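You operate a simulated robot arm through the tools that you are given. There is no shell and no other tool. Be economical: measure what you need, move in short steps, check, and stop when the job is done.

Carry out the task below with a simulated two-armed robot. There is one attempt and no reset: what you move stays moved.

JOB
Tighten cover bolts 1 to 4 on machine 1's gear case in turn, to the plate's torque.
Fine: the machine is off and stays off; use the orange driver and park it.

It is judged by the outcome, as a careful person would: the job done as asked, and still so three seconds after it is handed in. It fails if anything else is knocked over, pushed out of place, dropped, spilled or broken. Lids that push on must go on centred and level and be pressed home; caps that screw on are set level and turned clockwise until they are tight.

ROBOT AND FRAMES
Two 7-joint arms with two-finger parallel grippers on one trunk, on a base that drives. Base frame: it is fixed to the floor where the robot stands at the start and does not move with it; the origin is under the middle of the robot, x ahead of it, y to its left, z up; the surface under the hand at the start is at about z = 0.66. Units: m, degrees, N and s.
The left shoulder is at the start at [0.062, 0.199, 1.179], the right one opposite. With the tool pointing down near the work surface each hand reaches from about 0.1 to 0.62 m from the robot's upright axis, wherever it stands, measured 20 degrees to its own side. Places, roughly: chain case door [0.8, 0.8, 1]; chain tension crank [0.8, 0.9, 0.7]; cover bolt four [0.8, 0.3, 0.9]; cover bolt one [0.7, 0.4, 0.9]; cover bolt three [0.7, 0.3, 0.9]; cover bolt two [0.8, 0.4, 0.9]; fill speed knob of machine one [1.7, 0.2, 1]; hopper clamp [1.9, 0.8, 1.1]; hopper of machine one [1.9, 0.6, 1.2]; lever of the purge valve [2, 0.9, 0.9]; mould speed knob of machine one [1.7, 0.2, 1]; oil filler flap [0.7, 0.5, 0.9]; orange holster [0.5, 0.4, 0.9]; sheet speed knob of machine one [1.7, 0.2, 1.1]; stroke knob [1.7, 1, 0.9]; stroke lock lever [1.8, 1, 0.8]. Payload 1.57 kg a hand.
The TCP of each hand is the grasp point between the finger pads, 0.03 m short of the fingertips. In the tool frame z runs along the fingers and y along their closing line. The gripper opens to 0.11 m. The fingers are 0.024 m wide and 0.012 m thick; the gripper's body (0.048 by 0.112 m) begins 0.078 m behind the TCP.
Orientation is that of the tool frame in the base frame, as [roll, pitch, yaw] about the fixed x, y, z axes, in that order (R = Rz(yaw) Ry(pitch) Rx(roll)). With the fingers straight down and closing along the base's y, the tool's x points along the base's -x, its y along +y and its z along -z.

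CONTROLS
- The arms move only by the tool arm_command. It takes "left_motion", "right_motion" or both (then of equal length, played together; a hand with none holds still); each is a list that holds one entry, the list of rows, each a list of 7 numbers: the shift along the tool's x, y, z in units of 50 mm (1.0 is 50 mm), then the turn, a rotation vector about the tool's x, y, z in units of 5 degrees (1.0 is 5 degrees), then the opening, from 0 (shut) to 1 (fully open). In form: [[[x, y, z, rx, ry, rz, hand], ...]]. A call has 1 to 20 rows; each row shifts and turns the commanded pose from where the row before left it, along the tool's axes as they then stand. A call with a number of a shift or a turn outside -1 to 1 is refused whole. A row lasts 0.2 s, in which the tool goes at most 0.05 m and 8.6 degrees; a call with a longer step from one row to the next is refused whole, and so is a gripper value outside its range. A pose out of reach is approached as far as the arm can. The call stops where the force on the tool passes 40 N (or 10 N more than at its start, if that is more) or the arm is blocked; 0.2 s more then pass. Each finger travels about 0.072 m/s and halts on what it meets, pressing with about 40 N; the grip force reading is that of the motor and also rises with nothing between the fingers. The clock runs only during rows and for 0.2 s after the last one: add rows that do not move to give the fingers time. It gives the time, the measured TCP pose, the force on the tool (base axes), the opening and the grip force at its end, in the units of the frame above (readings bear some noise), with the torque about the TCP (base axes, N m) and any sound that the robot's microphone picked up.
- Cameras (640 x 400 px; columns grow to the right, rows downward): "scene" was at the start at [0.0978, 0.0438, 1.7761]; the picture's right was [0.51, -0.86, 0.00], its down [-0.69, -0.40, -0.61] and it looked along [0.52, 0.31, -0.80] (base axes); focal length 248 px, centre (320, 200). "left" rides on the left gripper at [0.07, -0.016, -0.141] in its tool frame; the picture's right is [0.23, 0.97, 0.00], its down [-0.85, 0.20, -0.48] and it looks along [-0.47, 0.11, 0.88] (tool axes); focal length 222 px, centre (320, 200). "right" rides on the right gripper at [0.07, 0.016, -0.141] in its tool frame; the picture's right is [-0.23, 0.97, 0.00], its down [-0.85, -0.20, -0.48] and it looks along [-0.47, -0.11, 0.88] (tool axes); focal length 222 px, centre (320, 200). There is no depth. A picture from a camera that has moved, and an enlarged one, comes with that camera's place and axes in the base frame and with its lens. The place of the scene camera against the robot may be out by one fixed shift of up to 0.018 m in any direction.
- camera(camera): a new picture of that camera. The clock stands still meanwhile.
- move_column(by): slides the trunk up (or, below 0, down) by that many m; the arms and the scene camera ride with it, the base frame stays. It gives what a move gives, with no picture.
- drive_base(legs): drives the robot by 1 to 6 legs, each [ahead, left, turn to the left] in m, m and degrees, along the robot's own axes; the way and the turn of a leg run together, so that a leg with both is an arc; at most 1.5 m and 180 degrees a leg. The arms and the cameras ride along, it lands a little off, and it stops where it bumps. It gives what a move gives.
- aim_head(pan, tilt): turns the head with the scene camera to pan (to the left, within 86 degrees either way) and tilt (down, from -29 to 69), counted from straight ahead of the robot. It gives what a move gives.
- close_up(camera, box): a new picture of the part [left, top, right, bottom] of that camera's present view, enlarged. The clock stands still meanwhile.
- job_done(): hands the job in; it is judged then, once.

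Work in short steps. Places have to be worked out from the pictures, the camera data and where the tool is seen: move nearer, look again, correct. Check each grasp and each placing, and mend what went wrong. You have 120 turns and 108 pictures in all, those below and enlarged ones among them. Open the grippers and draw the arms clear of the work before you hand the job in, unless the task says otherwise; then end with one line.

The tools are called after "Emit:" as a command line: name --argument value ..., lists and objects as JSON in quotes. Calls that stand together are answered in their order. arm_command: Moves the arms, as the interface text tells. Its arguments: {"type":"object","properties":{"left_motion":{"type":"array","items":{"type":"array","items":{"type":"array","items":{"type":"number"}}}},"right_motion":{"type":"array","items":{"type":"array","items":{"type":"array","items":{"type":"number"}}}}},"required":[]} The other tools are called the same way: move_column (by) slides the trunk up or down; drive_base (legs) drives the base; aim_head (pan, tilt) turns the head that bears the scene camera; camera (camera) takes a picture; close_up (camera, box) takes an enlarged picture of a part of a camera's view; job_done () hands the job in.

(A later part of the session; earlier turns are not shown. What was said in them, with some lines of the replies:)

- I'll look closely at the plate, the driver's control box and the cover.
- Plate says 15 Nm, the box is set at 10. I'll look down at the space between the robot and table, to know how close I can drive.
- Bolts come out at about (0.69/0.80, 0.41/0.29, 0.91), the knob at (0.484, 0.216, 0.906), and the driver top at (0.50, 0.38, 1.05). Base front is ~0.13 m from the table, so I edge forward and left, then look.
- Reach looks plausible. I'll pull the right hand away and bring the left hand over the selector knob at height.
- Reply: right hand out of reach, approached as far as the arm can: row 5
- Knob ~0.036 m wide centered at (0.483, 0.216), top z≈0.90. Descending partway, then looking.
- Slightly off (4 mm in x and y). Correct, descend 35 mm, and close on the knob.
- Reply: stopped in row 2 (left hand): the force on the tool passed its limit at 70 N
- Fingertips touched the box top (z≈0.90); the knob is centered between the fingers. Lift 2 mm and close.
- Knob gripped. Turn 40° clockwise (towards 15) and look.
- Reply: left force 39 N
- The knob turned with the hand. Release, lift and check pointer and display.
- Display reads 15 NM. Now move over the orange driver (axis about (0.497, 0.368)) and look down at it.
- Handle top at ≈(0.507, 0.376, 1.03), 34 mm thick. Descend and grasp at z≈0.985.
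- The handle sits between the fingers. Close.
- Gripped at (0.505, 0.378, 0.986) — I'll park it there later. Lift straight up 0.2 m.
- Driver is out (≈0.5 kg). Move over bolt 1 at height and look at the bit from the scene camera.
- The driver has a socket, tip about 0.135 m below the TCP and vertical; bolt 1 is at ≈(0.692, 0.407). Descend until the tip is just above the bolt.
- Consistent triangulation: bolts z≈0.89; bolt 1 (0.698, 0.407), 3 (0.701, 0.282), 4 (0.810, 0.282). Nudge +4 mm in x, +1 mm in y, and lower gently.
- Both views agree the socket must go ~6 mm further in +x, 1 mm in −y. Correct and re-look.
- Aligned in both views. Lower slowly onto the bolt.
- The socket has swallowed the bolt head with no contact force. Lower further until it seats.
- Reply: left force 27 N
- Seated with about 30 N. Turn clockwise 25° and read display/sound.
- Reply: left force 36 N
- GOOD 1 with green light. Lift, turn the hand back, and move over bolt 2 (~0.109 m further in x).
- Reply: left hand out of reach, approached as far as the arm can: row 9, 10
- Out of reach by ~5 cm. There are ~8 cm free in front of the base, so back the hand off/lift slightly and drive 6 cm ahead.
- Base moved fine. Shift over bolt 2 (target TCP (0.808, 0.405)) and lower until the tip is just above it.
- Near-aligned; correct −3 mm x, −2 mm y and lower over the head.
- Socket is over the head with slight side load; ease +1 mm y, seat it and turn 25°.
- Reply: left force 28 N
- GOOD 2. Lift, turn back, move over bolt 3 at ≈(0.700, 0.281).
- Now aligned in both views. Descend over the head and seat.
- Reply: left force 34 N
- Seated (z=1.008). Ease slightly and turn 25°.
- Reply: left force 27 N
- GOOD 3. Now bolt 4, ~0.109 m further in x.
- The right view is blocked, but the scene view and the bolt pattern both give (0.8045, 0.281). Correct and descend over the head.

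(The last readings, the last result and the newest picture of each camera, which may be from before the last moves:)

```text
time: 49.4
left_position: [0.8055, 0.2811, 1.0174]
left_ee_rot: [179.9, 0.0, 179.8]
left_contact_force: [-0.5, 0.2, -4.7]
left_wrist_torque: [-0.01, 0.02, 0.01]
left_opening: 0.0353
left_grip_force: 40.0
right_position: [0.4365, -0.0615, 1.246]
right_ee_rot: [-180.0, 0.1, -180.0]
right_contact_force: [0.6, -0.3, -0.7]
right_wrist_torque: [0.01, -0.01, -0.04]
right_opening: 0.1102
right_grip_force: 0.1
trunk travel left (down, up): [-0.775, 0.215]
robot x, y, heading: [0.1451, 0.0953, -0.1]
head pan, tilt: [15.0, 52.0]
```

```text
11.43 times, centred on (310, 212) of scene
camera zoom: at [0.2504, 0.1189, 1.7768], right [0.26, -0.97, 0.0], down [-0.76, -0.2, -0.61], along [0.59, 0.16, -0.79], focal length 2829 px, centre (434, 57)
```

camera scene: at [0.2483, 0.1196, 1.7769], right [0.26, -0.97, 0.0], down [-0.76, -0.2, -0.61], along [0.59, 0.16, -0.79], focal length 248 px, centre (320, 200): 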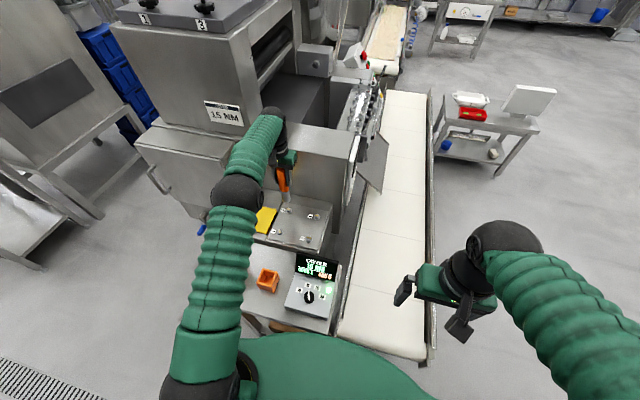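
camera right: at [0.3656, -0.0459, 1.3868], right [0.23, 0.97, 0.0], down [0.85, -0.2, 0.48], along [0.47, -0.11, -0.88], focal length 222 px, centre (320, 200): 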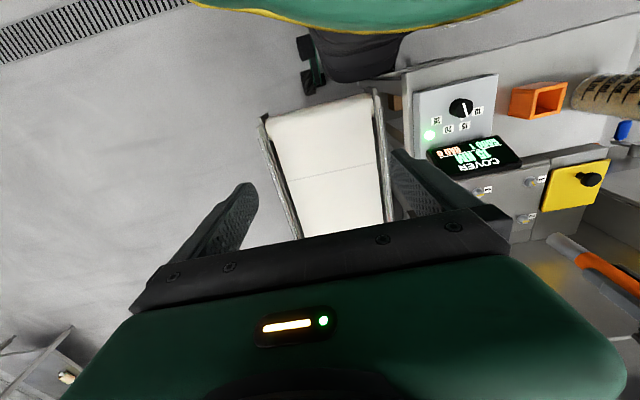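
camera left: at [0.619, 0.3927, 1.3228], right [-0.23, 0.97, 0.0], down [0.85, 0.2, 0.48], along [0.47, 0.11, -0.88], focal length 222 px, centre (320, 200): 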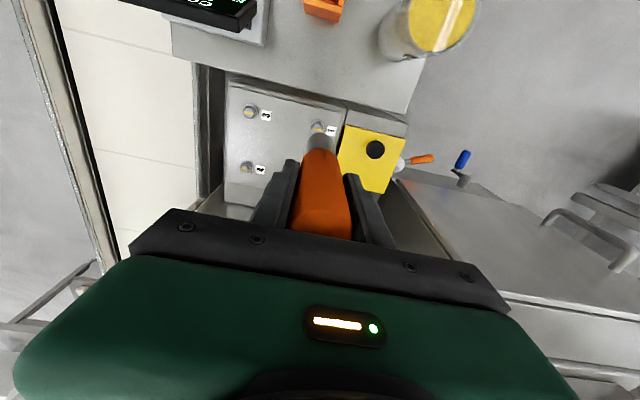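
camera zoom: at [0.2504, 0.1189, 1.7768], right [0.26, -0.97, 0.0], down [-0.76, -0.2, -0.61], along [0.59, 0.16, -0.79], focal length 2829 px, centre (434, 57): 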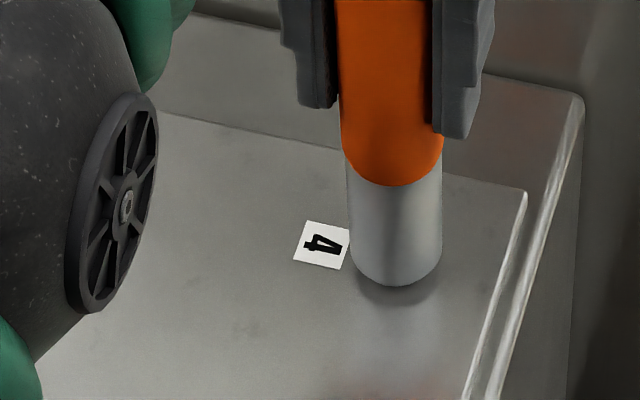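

The socket is over the head, no side force. Seat it and turn 25°.

Emit:
arm_command --left_motion '[[[0, 0, 0.08, 0, 0, 0, 0.1], [0, 0, 0.06, 0, 0, 0, 0.1], [0, 0, 0.06, 0, 0, 0, 0.1], [0, 0, 0.03, 0, 0, 0, 0.1], [0, 0, 0, 0, 0, 1, 0.1], [0, 0, 0, 0, 0, 1, 0.1], [0, 0, 0, 0, 0, 1, 0.1], [0, 0, 0, 0, 0, 1, 0.1], [0, 0, 0, 0, 0, 1, 0.1], [0, 0, 0, 0, 0, 0, 0.1]]]'

Emit:
close_up --camera "scene" --box '[270, 190, 350, 310]'

```text
time: 51.6
left_position: [0.8035, 0.282, 1.0086]
left_ee_rot: [179.7, 0.3, 154.8]
left_contact_force: [3.5, 10.5, 29.0]
left_wrist_torque: [1.17, -0.31, 0.08]
left_opening: 0.0358
left_grip_force: 39.6
right_position: [0.4318, -0.0605, 1.2456]
right_ee_rot: [179.9, 0.3, 179.9]
right_contact_force: [0.0, -0.1, -0.5]
right_wrist_torque: [0.0, 0.0, 0.02]
right_opening: 0.11
right_grip_force: 0.2
trunk travel left (down, up): [-0.775, 0.215]
robot x, y, heading: [0.1442, 0.0941, 0.1]
head pan, tilt: [15.0, 52.0]
```

```text
3.33 times, centred on (310, 250) of scene
camera zoom: at [0.2419, 0.12, 1.7775], right [0.26, -0.97, 0.0], down [-0.76, -0.2, -0.62], along [0.6, 0.16, -0.79], focal length 825 px, centre (353, 33)
```

zoom: 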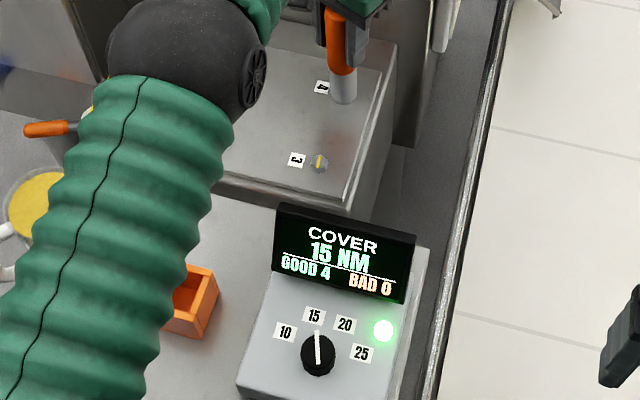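

GOOD 4, BAD 0. Lift high, turn back, and carry the driver to above the holster (TCP (0.505, 0.378)).

Emit:
arm_command --left_motion '[[[0, 0, -0.5, 0, 0, 0, 0.1], [0, 0, -0.8, 0, 0, 0, 0.1], [0, 0, -0.8, 0, 0, -1, 0.1], [0, 0, -0.8, 0, 0, -1, 0.1], [0, 0, -0.7, 0, 0, -1, 0.1], [0, 0, 0, 0, 0, -1, 0.1], [0, 0, 0, 0, 0, -1, 0.1], [0.85, 0.27, 0, 0, 0, 0, 0.1], [0.85, 0.27, 0, 0, 0, 0, 0.1], [0.85, 0.27, 0, 0, 0, 0, 0.1], [0.85, 0.27, 0, 0, 0, 0, 0.1], [0.85, 0.27, 0, 0, 0, 0, 0.1], [0.85, 0.27, 0, 0, 0, 0, 0.1], [0.85, 0.27, 0, 0, 0, 0, 0.1], [0, 0, 0, 0, 0, 0, 0.1], [0, 0, 0, 0, 0, 0, 0.1]]]'

Emit:
camera --camera "scene"

Emit:
camera --camera "left"

Emit:
camera --camera "right"

```text
time: 55.0
left_position: [0.5089, 0.3759, 1.1862]
left_ee_rot: [179.9, 0.0, -180.0]
left_contact_force: [-0.2, -0.4, -4.1]
left_wrist_torque: [-0.01, 0.0, 0.0]
left_opening: 0.0355
left_grip_force: 40.0
right_position: [0.437, -0.0617, 1.246]
right_ee_rot: [179.9, 0.0, 179.9]
right_contact_force: [0.1, 0.1, 0.2]
right_wrist_torque: [-0.03, -0.04, -0.03]
right_opening: 0.1102
right_grip_force: 0.1
trunk travel left (down, up): [-0.775, 0.215]
robot x, y, heading: [0.1408, 0.0948, -0.1]
head pan, tilt: [15.0, 52.0]
```

```text
36 pictures are left
camera scene: at [0.2496, 0.1192, 1.7768], right [0.26, -0.97, 0.0], down [-0.76, -0.2, -0.61], along [0.59, 0.16, -0.79], focal length 248 px, centre (320, 200)
```

scene: 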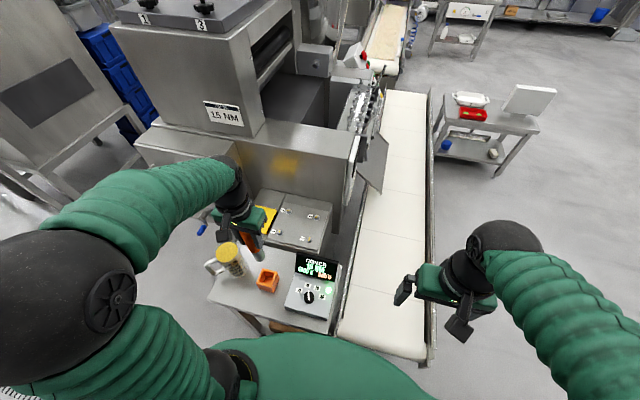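

```text
35 pictures are left
camera left: at [0.4386, 0.3586, 1.3275], right [-0.23, 0.97, 0.0], down [0.86, 0.2, 0.48], along [0.47, 0.11, -0.88], focal length 222 px, centre (320, 200)
```

left: 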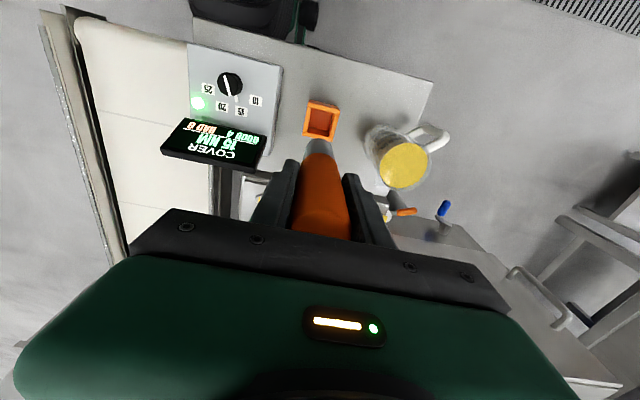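

```text
34 pictures are left
camera right: at [0.3673, -0.0463, 1.3865], right [0.23, 0.97, 0.0], down [0.85, -0.2, 0.48], along [0.47, -0.11, -0.88], focal length 222 px, centre (320, 200)
```

right: 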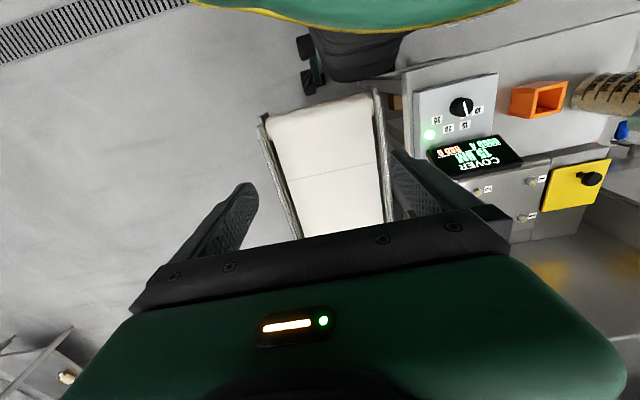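

Emit:
arm_command --left_motion '[[[0.08, 0.03, 0.9, 0, 0, 0, 0.1], [0, 0, 0.5, 0, 0, 0, 0.1], [0, 0, 0, 0, 0, 0, 0.1], [0, 0, 0, 0, 0, 0, 0.1]]]'

Emit:
close_up --camera "left" --box '[270, 70, 370, 150]'

Emit:
close_up --camera "scene" --box '[220, 220, 300, 300]'

Emit:
close_up --camera "right" --box '[490, 60, 610, 140]'

```text
time: 56.0
left_position: [0.5026, 0.3756, 1.1165]
left_ee_rot: [-180.0, 0.2, 179.9]
left_contact_force: [0.1, -0.1, -4.0]
left_wrist_torque: [0.02, 0.03, -0.02]
left_opening: 0.0353
left_grip_force: 40.2
right_position: [0.4358, -0.0613, 1.2469]
right_ee_rot: [180.0, 0.1, 179.9]
right_contact_force: [-0.1, 0.2, -0.4]
right_wrist_torque: [0.0, -0.04, -0.01]
right_opening: 0.1099
right_grip_force: 0.1
trunk travel left (down, up): [-0.775, 0.215]
robot x, y, heading: [0.1439, 0.096, -0.2]
head pan, tilt: [15.0, 52.0]
```

```text
5.00 times, centred on (320, 110) of left
camera zoom: at [0.4332, 0.3594, 1.2575], right [-0.23, 0.97, 0.0], down [0.85, 0.2, 0.48], along [0.47, 0.11, -0.88], focal length 1111 px, centre (320, 650)
```

zoom: 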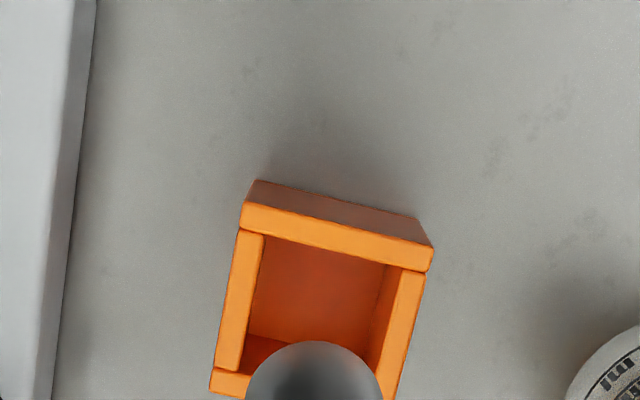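

```text
5.00 times, centred on (260, 260) of scene
camera zoom: at [0.2468, 0.119, 1.777], right [0.26, -0.97, 0.0], down [-0.76, -0.2, -0.61], along [0.59, 0.16, -0.79], focal length 1238 px, centre (620, -100)
```

zoom: 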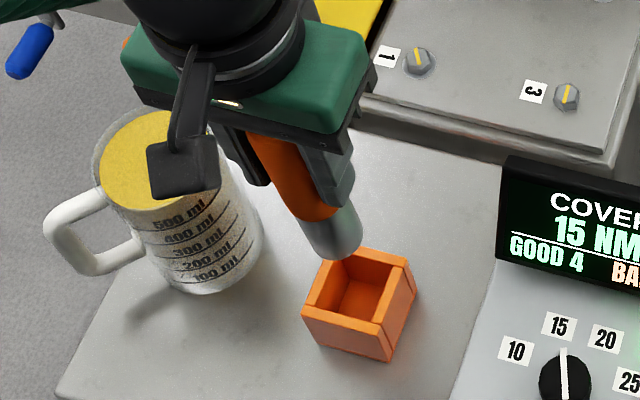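

```text
5.00 times, centred on (550, 100) of right
camera zoom: at [0.3652, -0.0464, 1.3869], right [0.23, 0.97, 0.0], down [0.85, -0.2, 0.48], along [0.47, -0.11, -0.88], focal length 1111 px, centre (-830, 700)
```

zoom: 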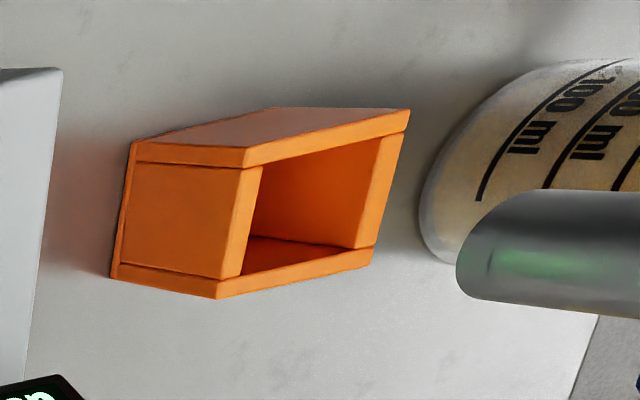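

Roughly on target; views suggest a few mm −x/−y. Apply part of it, lower to just above the rim, and check again.

Emit:
arm_command --left_motion '[[[0.07, -0.03, 0.5, 0, 0, 0, 0.1], [0, 0, 0.5, 0, 0, 0, 0.1], [0, 0, 0, 0, 0, 0, 0.1], [0, 0, 0, 0, 0, 0, 0.1]]]'

Emit:
close_up --camera "scene" --box '[245, 250, 295, 300]'

Emit:
close_up --camera "right" --box '[490, 60, 610, 140]'

```text
time: 57.0
left_position: [0.4992, 0.3761, 1.0659]
left_ee_rot: [179.9, 0.2, 179.9]
left_contact_force: [0.2, 0.1, -4.4]
left_wrist_torque: [-0.04, -0.01, 0.0]
left_opening: 0.0355
left_grip_force: 39.9
right_position: [0.4355, -0.0611, 1.2467]
right_ee_rot: [180.0, 0.1, 179.9]
right_contact_force: [0.5, 0.8, 0.3]
right_wrist_torque: [-0.04, 0.02, 0.04]
right_opening: 0.1098
right_grip_force: 0.2
trunk travel left (down, up): [-0.775, 0.215]
robot x, y, heading: [0.1437, 0.0959, 0.3]
head pan, tilt: [15.0, 52.0]
```

```text
8.00 times, centred on (270, 275) of scene
camera zoom: at [0.2476, 0.1196, 1.7769], right [0.26, -0.97, 0.0], down [-0.76, -0.2, -0.61], along [0.59, 0.16, -0.79], focal length 1980 px, centre (720, -400)
```

zoom: 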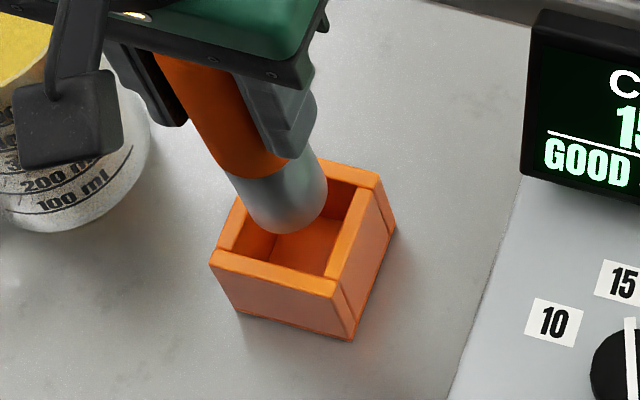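

```text
5.00 times, centred on (550, 100) of right
camera zoom: at [0.3654, -0.046, 1.3869], right [0.23, 0.97, 0.0], down [0.85, -0.2, 0.48], along [0.47, -0.11, -0.88], focal length 1111 px, centre (-830, 700)
```

zoom: 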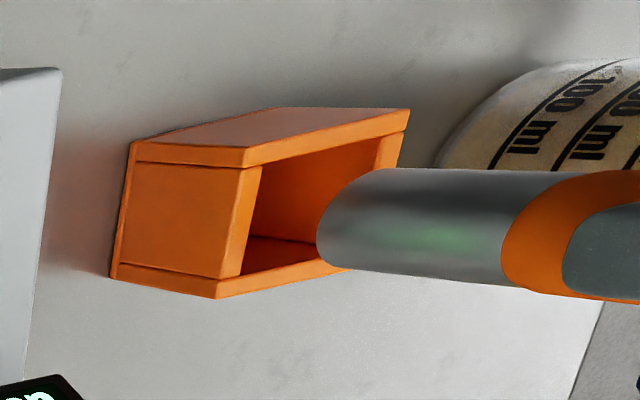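

Close: ~2 mm −x and −y remaining. Apply and lower slowly into the holster.

Emit:
arm_command --left_motion '[[[0.04, -0.045, 0, 0, 0, 0, 0.1], [0, 0, 0.2, 0, 0, 0, 0.1], [0, 0, 0.2, 0, 0, 0, 0.1], [0, 0, 0.2, 0, 0, 0, 0.1], [0, 0, 0.15, 0, 0, 0, 0.1], [0, 0, 0, 0, 0, 0, 0.1]]]'

Emit:
close_up --camera "scene" --box '[245, 250, 295, 300]'

Emit:
close_up --camera "right" --box '[490, 60, 610, 140]'

```text
time: 58.4
left_position: [0.4979, 0.3738, 1.0272]
left_ee_rot: [180.0, 0.1, 179.9]
left_contact_force: [0.3, 1.2, -4.5]
left_wrist_torque: [-0.03, 0.04, 0.01]
left_opening: 0.0356
left_grip_force: 40.4
right_position: [0.4358, -0.0609, 1.2456]
right_ee_rot: [-180.0, 0.0, 180.0]
right_contact_force: [0.7, 0.0, 0.3]
right_wrist_torque: [0.01, -0.03, -0.02]
right_opening: 0.1101
right_grip_force: 0.0
trunk travel left (down, up): [-0.775, 0.215]
robot x, y, heading: [0.1447, 0.0922, -0.0]
head pan, tilt: [15.0, 52.0]
```

```text
8.00 times, centred on (270, 275) of scene
camera zoom: at [0.2485, 0.1197, 1.7769], right [0.26, -0.97, 0.0], down [-0.76, -0.2, -0.61], along [0.59, 0.16, -0.79], focal length 1980 px, centre (720, -400)
```

zoom: 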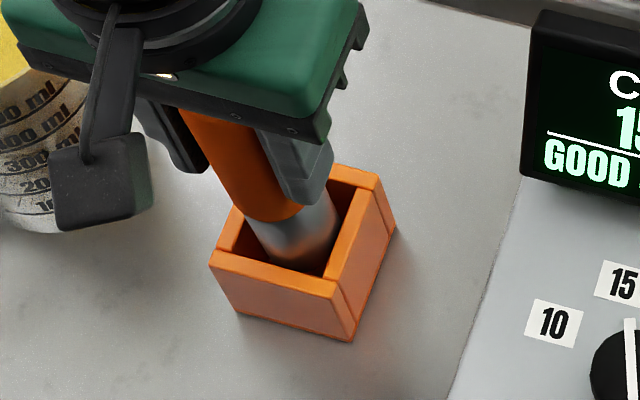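

```text
5.00 times, centred on (550, 100) of right
camera zoom: at [0.366, -0.0458, 1.3868], right [0.23, 0.97, 0.0], down [0.85, -0.2, 0.48], along [0.47, -0.11, -0.88], focal length 1111 px, centre (-830, 700)
```

zoom: 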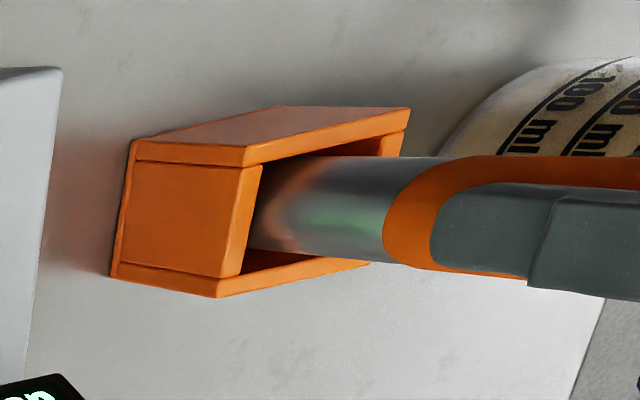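

The socket is inside the holster, free of contact. Lower to the original height (0.986).

Emit:
arm_command --left_motion '[[[0, 0, 0.2, 0, 0, 0, 0.1], [0, 0, 0.2, 0, 0, 0, 0.1], [0, 0, 0.15, 0, 0, 0, 0.1], [0, 0, 0.1, 0, 0, 0, 0.1], [0, 0, 0.1, 0, 0, 0, 0.1], [0, 0, 0.05, 0, 0, 0, 0.1], [0, 0, 0, 0, 0, 0, 0.1]]]'

Emit:
close_up --camera "scene" --box '[245, 250, 295, 300]'

Emit:
close_up --camera "right" --box '[490, 60, 610, 140]'

```text
time: 60.0
left_position: [0.4971, 0.3744, 0.9885]
left_ee_rot: [179.9, 0.1, 180.0]
left_contact_force: [-0.7, 0.7, 2.6]
left_wrist_torque: [0.28, 0.13, -0.02]
left_opening: 0.0356
left_grip_force: 40.3
right_position: [0.4365, -0.0609, 1.246]
right_ee_rot: [-179.9, 0.1, 179.9]
right_contact_force: [0.1, 0.7, -0.3]
right_wrist_torque: [-0.01, -0.01, 0.0]
right_opening: 0.1098
right_grip_force: 0.0
trunk travel left (down, up): [-0.775, 0.215]
robot x, y, heading: [0.1426, 0.0924, 0.0]
head pan, tilt: [15.0, 52.0]
```

```text
8.00 times, centred on (270, 275) of scene
camera zoom: at [0.2477, 0.1194, 1.7771], right [0.26, -0.97, 0.0], down [-0.76, -0.2, -0.61], along [0.59, 0.16, -0.79], focal length 1980 px, centre (720, -400)
```

zoom: 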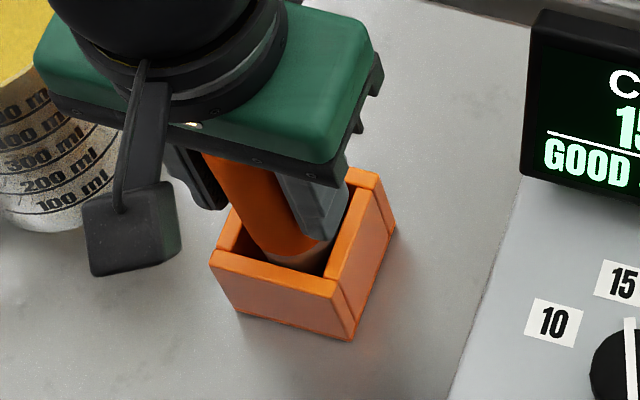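

```text
5.00 times, centred on (550, 100) of right
camera zoom: at [0.3655, -0.0461, 1.387], right [0.23, 0.97, 0.0], down [0.85, -0.2, 0.48], along [0.47, -0.11, -0.88], focal length 1111 px, centre (-830, 700)
```

zoom: 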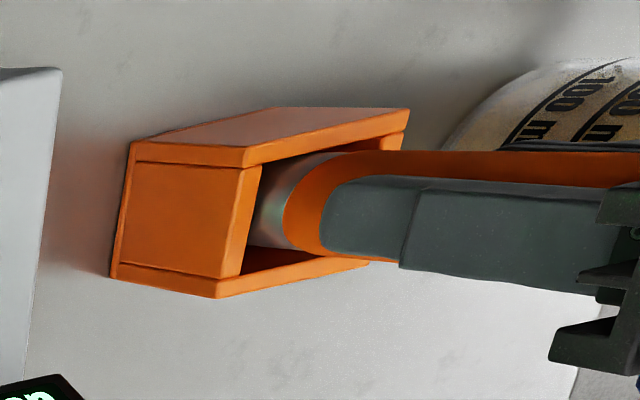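

It rests on the bottom at the original height. Open the fingers slowly and check it stands.

Emit:
arm_command --left_motion '[[[0, 0, 0, 0, 0, 0, 0.35], [0, 0, 0, 0, 0, 0, 0.45], [0, 0, 0, 0, 0, 0, 0.6], [0, 0, 0, 0, 0, 0, 0.7], [0, 0, 0, 0, 0, 0, 0.7], [0, 0, 0, 0, 0, 0, 0.7]]]'

Emit:
close_up --camera "right" --box '[490, 60, 640, 160]'

Emit:
camera --camera "left"

```text
time: 61.4
left_position: [0.4955, 0.374, 0.9874]
left_ee_rot: [179.9, 0.1, 179.9]
left_contact_force: [0.2, 0.6, -0.3]
left_wrist_torque: [-0.01, 0.01, 0.0]
left_opening: 0.077
left_grip_force: 0.1
right_position: [0.4359, -0.0617, 1.246]
right_ee_rot: [180.0, 0.0, 179.9]
right_contact_force: [0.5, 0.1, 0.1]
right_wrist_torque: [-0.03, 0.03, -0.03]
right_opening: 0.1098
right_grip_force: 0.0
trunk travel left (down, up): [-0.775, 0.215]
robot x, y, heading: [0.1408, 0.095, -0.0]
head pan, tilt: [15.0, 52.0]
```

```text
4.00 times, centred on (565, 110) of right
camera zoom: at [0.3656, -0.0462, 1.3869], right [0.23, 0.97, 0.0], down [0.85, -0.2, 0.48], along [0.47, -0.11, -0.88], focal length 888 px, centre (-660, 560)
```

zoom: 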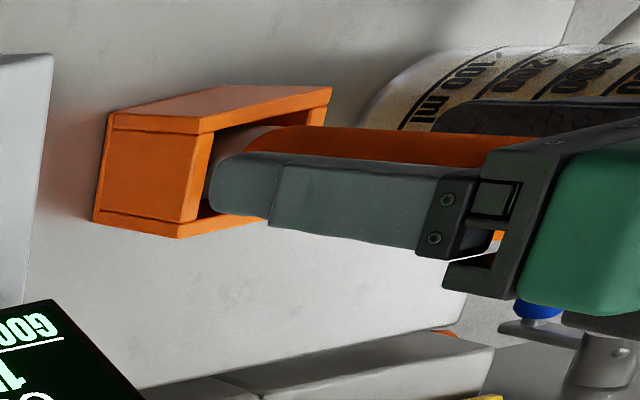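

```text
23 pictures are left
camera left: at [0.427, 0.3572, 1.1278], right [-0.23, 0.97, 0.0], down [0.85, 0.2, 0.48], along [0.47, 0.11, -0.88], focal length 222 px, centre (320, 200)
```

left: 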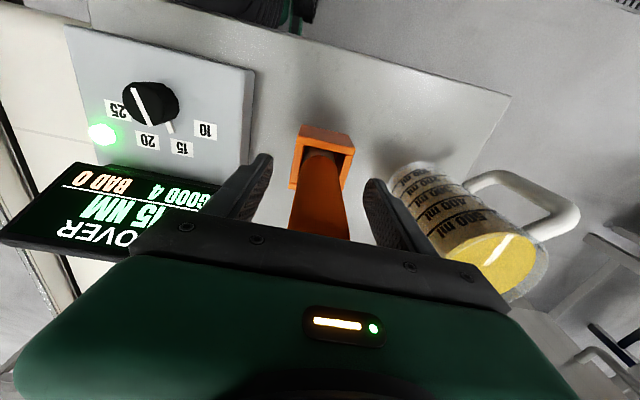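

Released and standing, fingers clear either side. Lift straight up and move the arm back clear.

Emit:
arm_command --left_motion '[[[0, 0, -0.4, 0, 0, 0, 0.7], [0, 0, -0.8, 0, 0, 0, 0.7], [0, 0, -0.9, 0, 0, 0, 0.7], [0, 0, -0.9, 0, 0, 0, 0.7], [0, 0, -0.9, 0, 0, 0, 0.7], [0, 0, -0.9, 0, 0, 0, 1], [0, 0.9, 0, 0, 0, 0, 1], [0, 0.9, 0, 0, 0, 0, 1], [0, 0.9, 0, 0, 0, 0, 1], [0, 0, 0, 0, 0, 0, 1]]]'

Emit:
camera --camera "scene"

Emit:
close_up --camera "scene" --box '[200, 180, 350, 320]'

```text
time: 63.6
left_position: [0.4967, 0.5069, 1.2232]
left_ee_rot: [179.8, 0.1, 179.9]
left_contact_force: [0.9, 0.2, -0.2]
left_wrist_torque: [0.01, 0.04, -0.06]
left_opening: 0.1102
left_grip_force: 0.1
right_position: [0.4355, -0.0599, 1.2467]
right_ee_rot: [180.0, 0.1, 179.9]
right_contact_force: [0.3, 1.3, 0.4]
right_wrist_torque: [-0.02, 0.0, 0.05]
right_opening: 0.1098
right_grip_force: 0.2
trunk travel left (down, up): [-0.775, 0.215]
robot x, y, heading: [0.1447, 0.0932, -0.1]
head pan, tilt: [15.0, 52.0]
```

```text
22 pictures are left
camera scene: at [0.2468, 0.1203, 1.777], right [0.26, -0.97, 0.0], down [-0.76, -0.2, -0.61], along [0.59, 0.16, -0.79], focal length 248 px, centre (320, 200)
```

scene: 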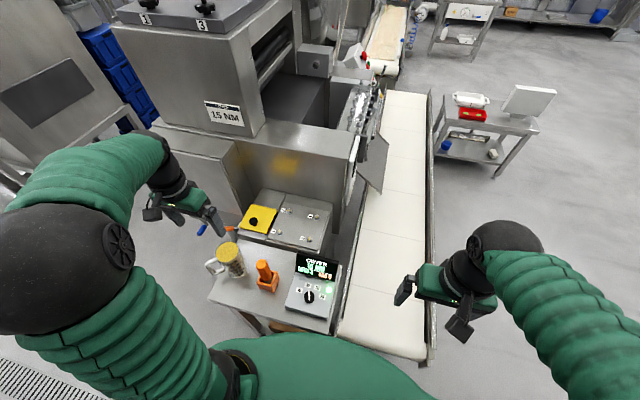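

```text
2.86 times, centred on (275, 250) of scene
camera zoom: at [0.2468, 0.1203, 1.777], right [0.26, -0.97, 0.0], down [-0.76, -0.2, -0.61], along [0.59, 0.16, -0.79], focal length 707 px, centre (449, 57)
```

zoom: 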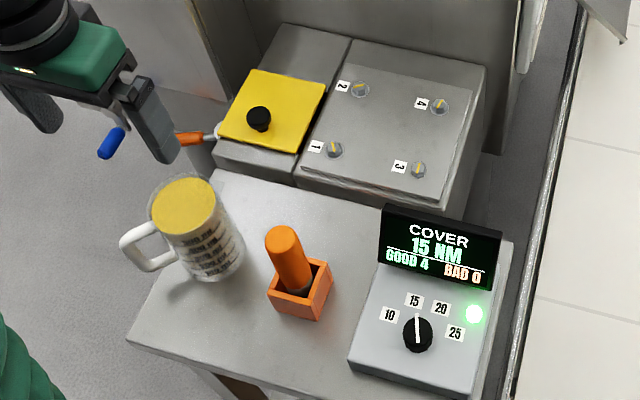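

All four bolts are GOOD with BAD 0, the driver is back in its holster, nothing else was disturbed, and both arms are clear. Handing in.

Emit:
job_done

```text
The job is handed in.
```

Cover bolts 1 to 4 on machine 1's gear case are tightened in turn to the plate's 15 Nm (the driver box counts 4 good, 0 bad), and the orange driver is back in its holster.
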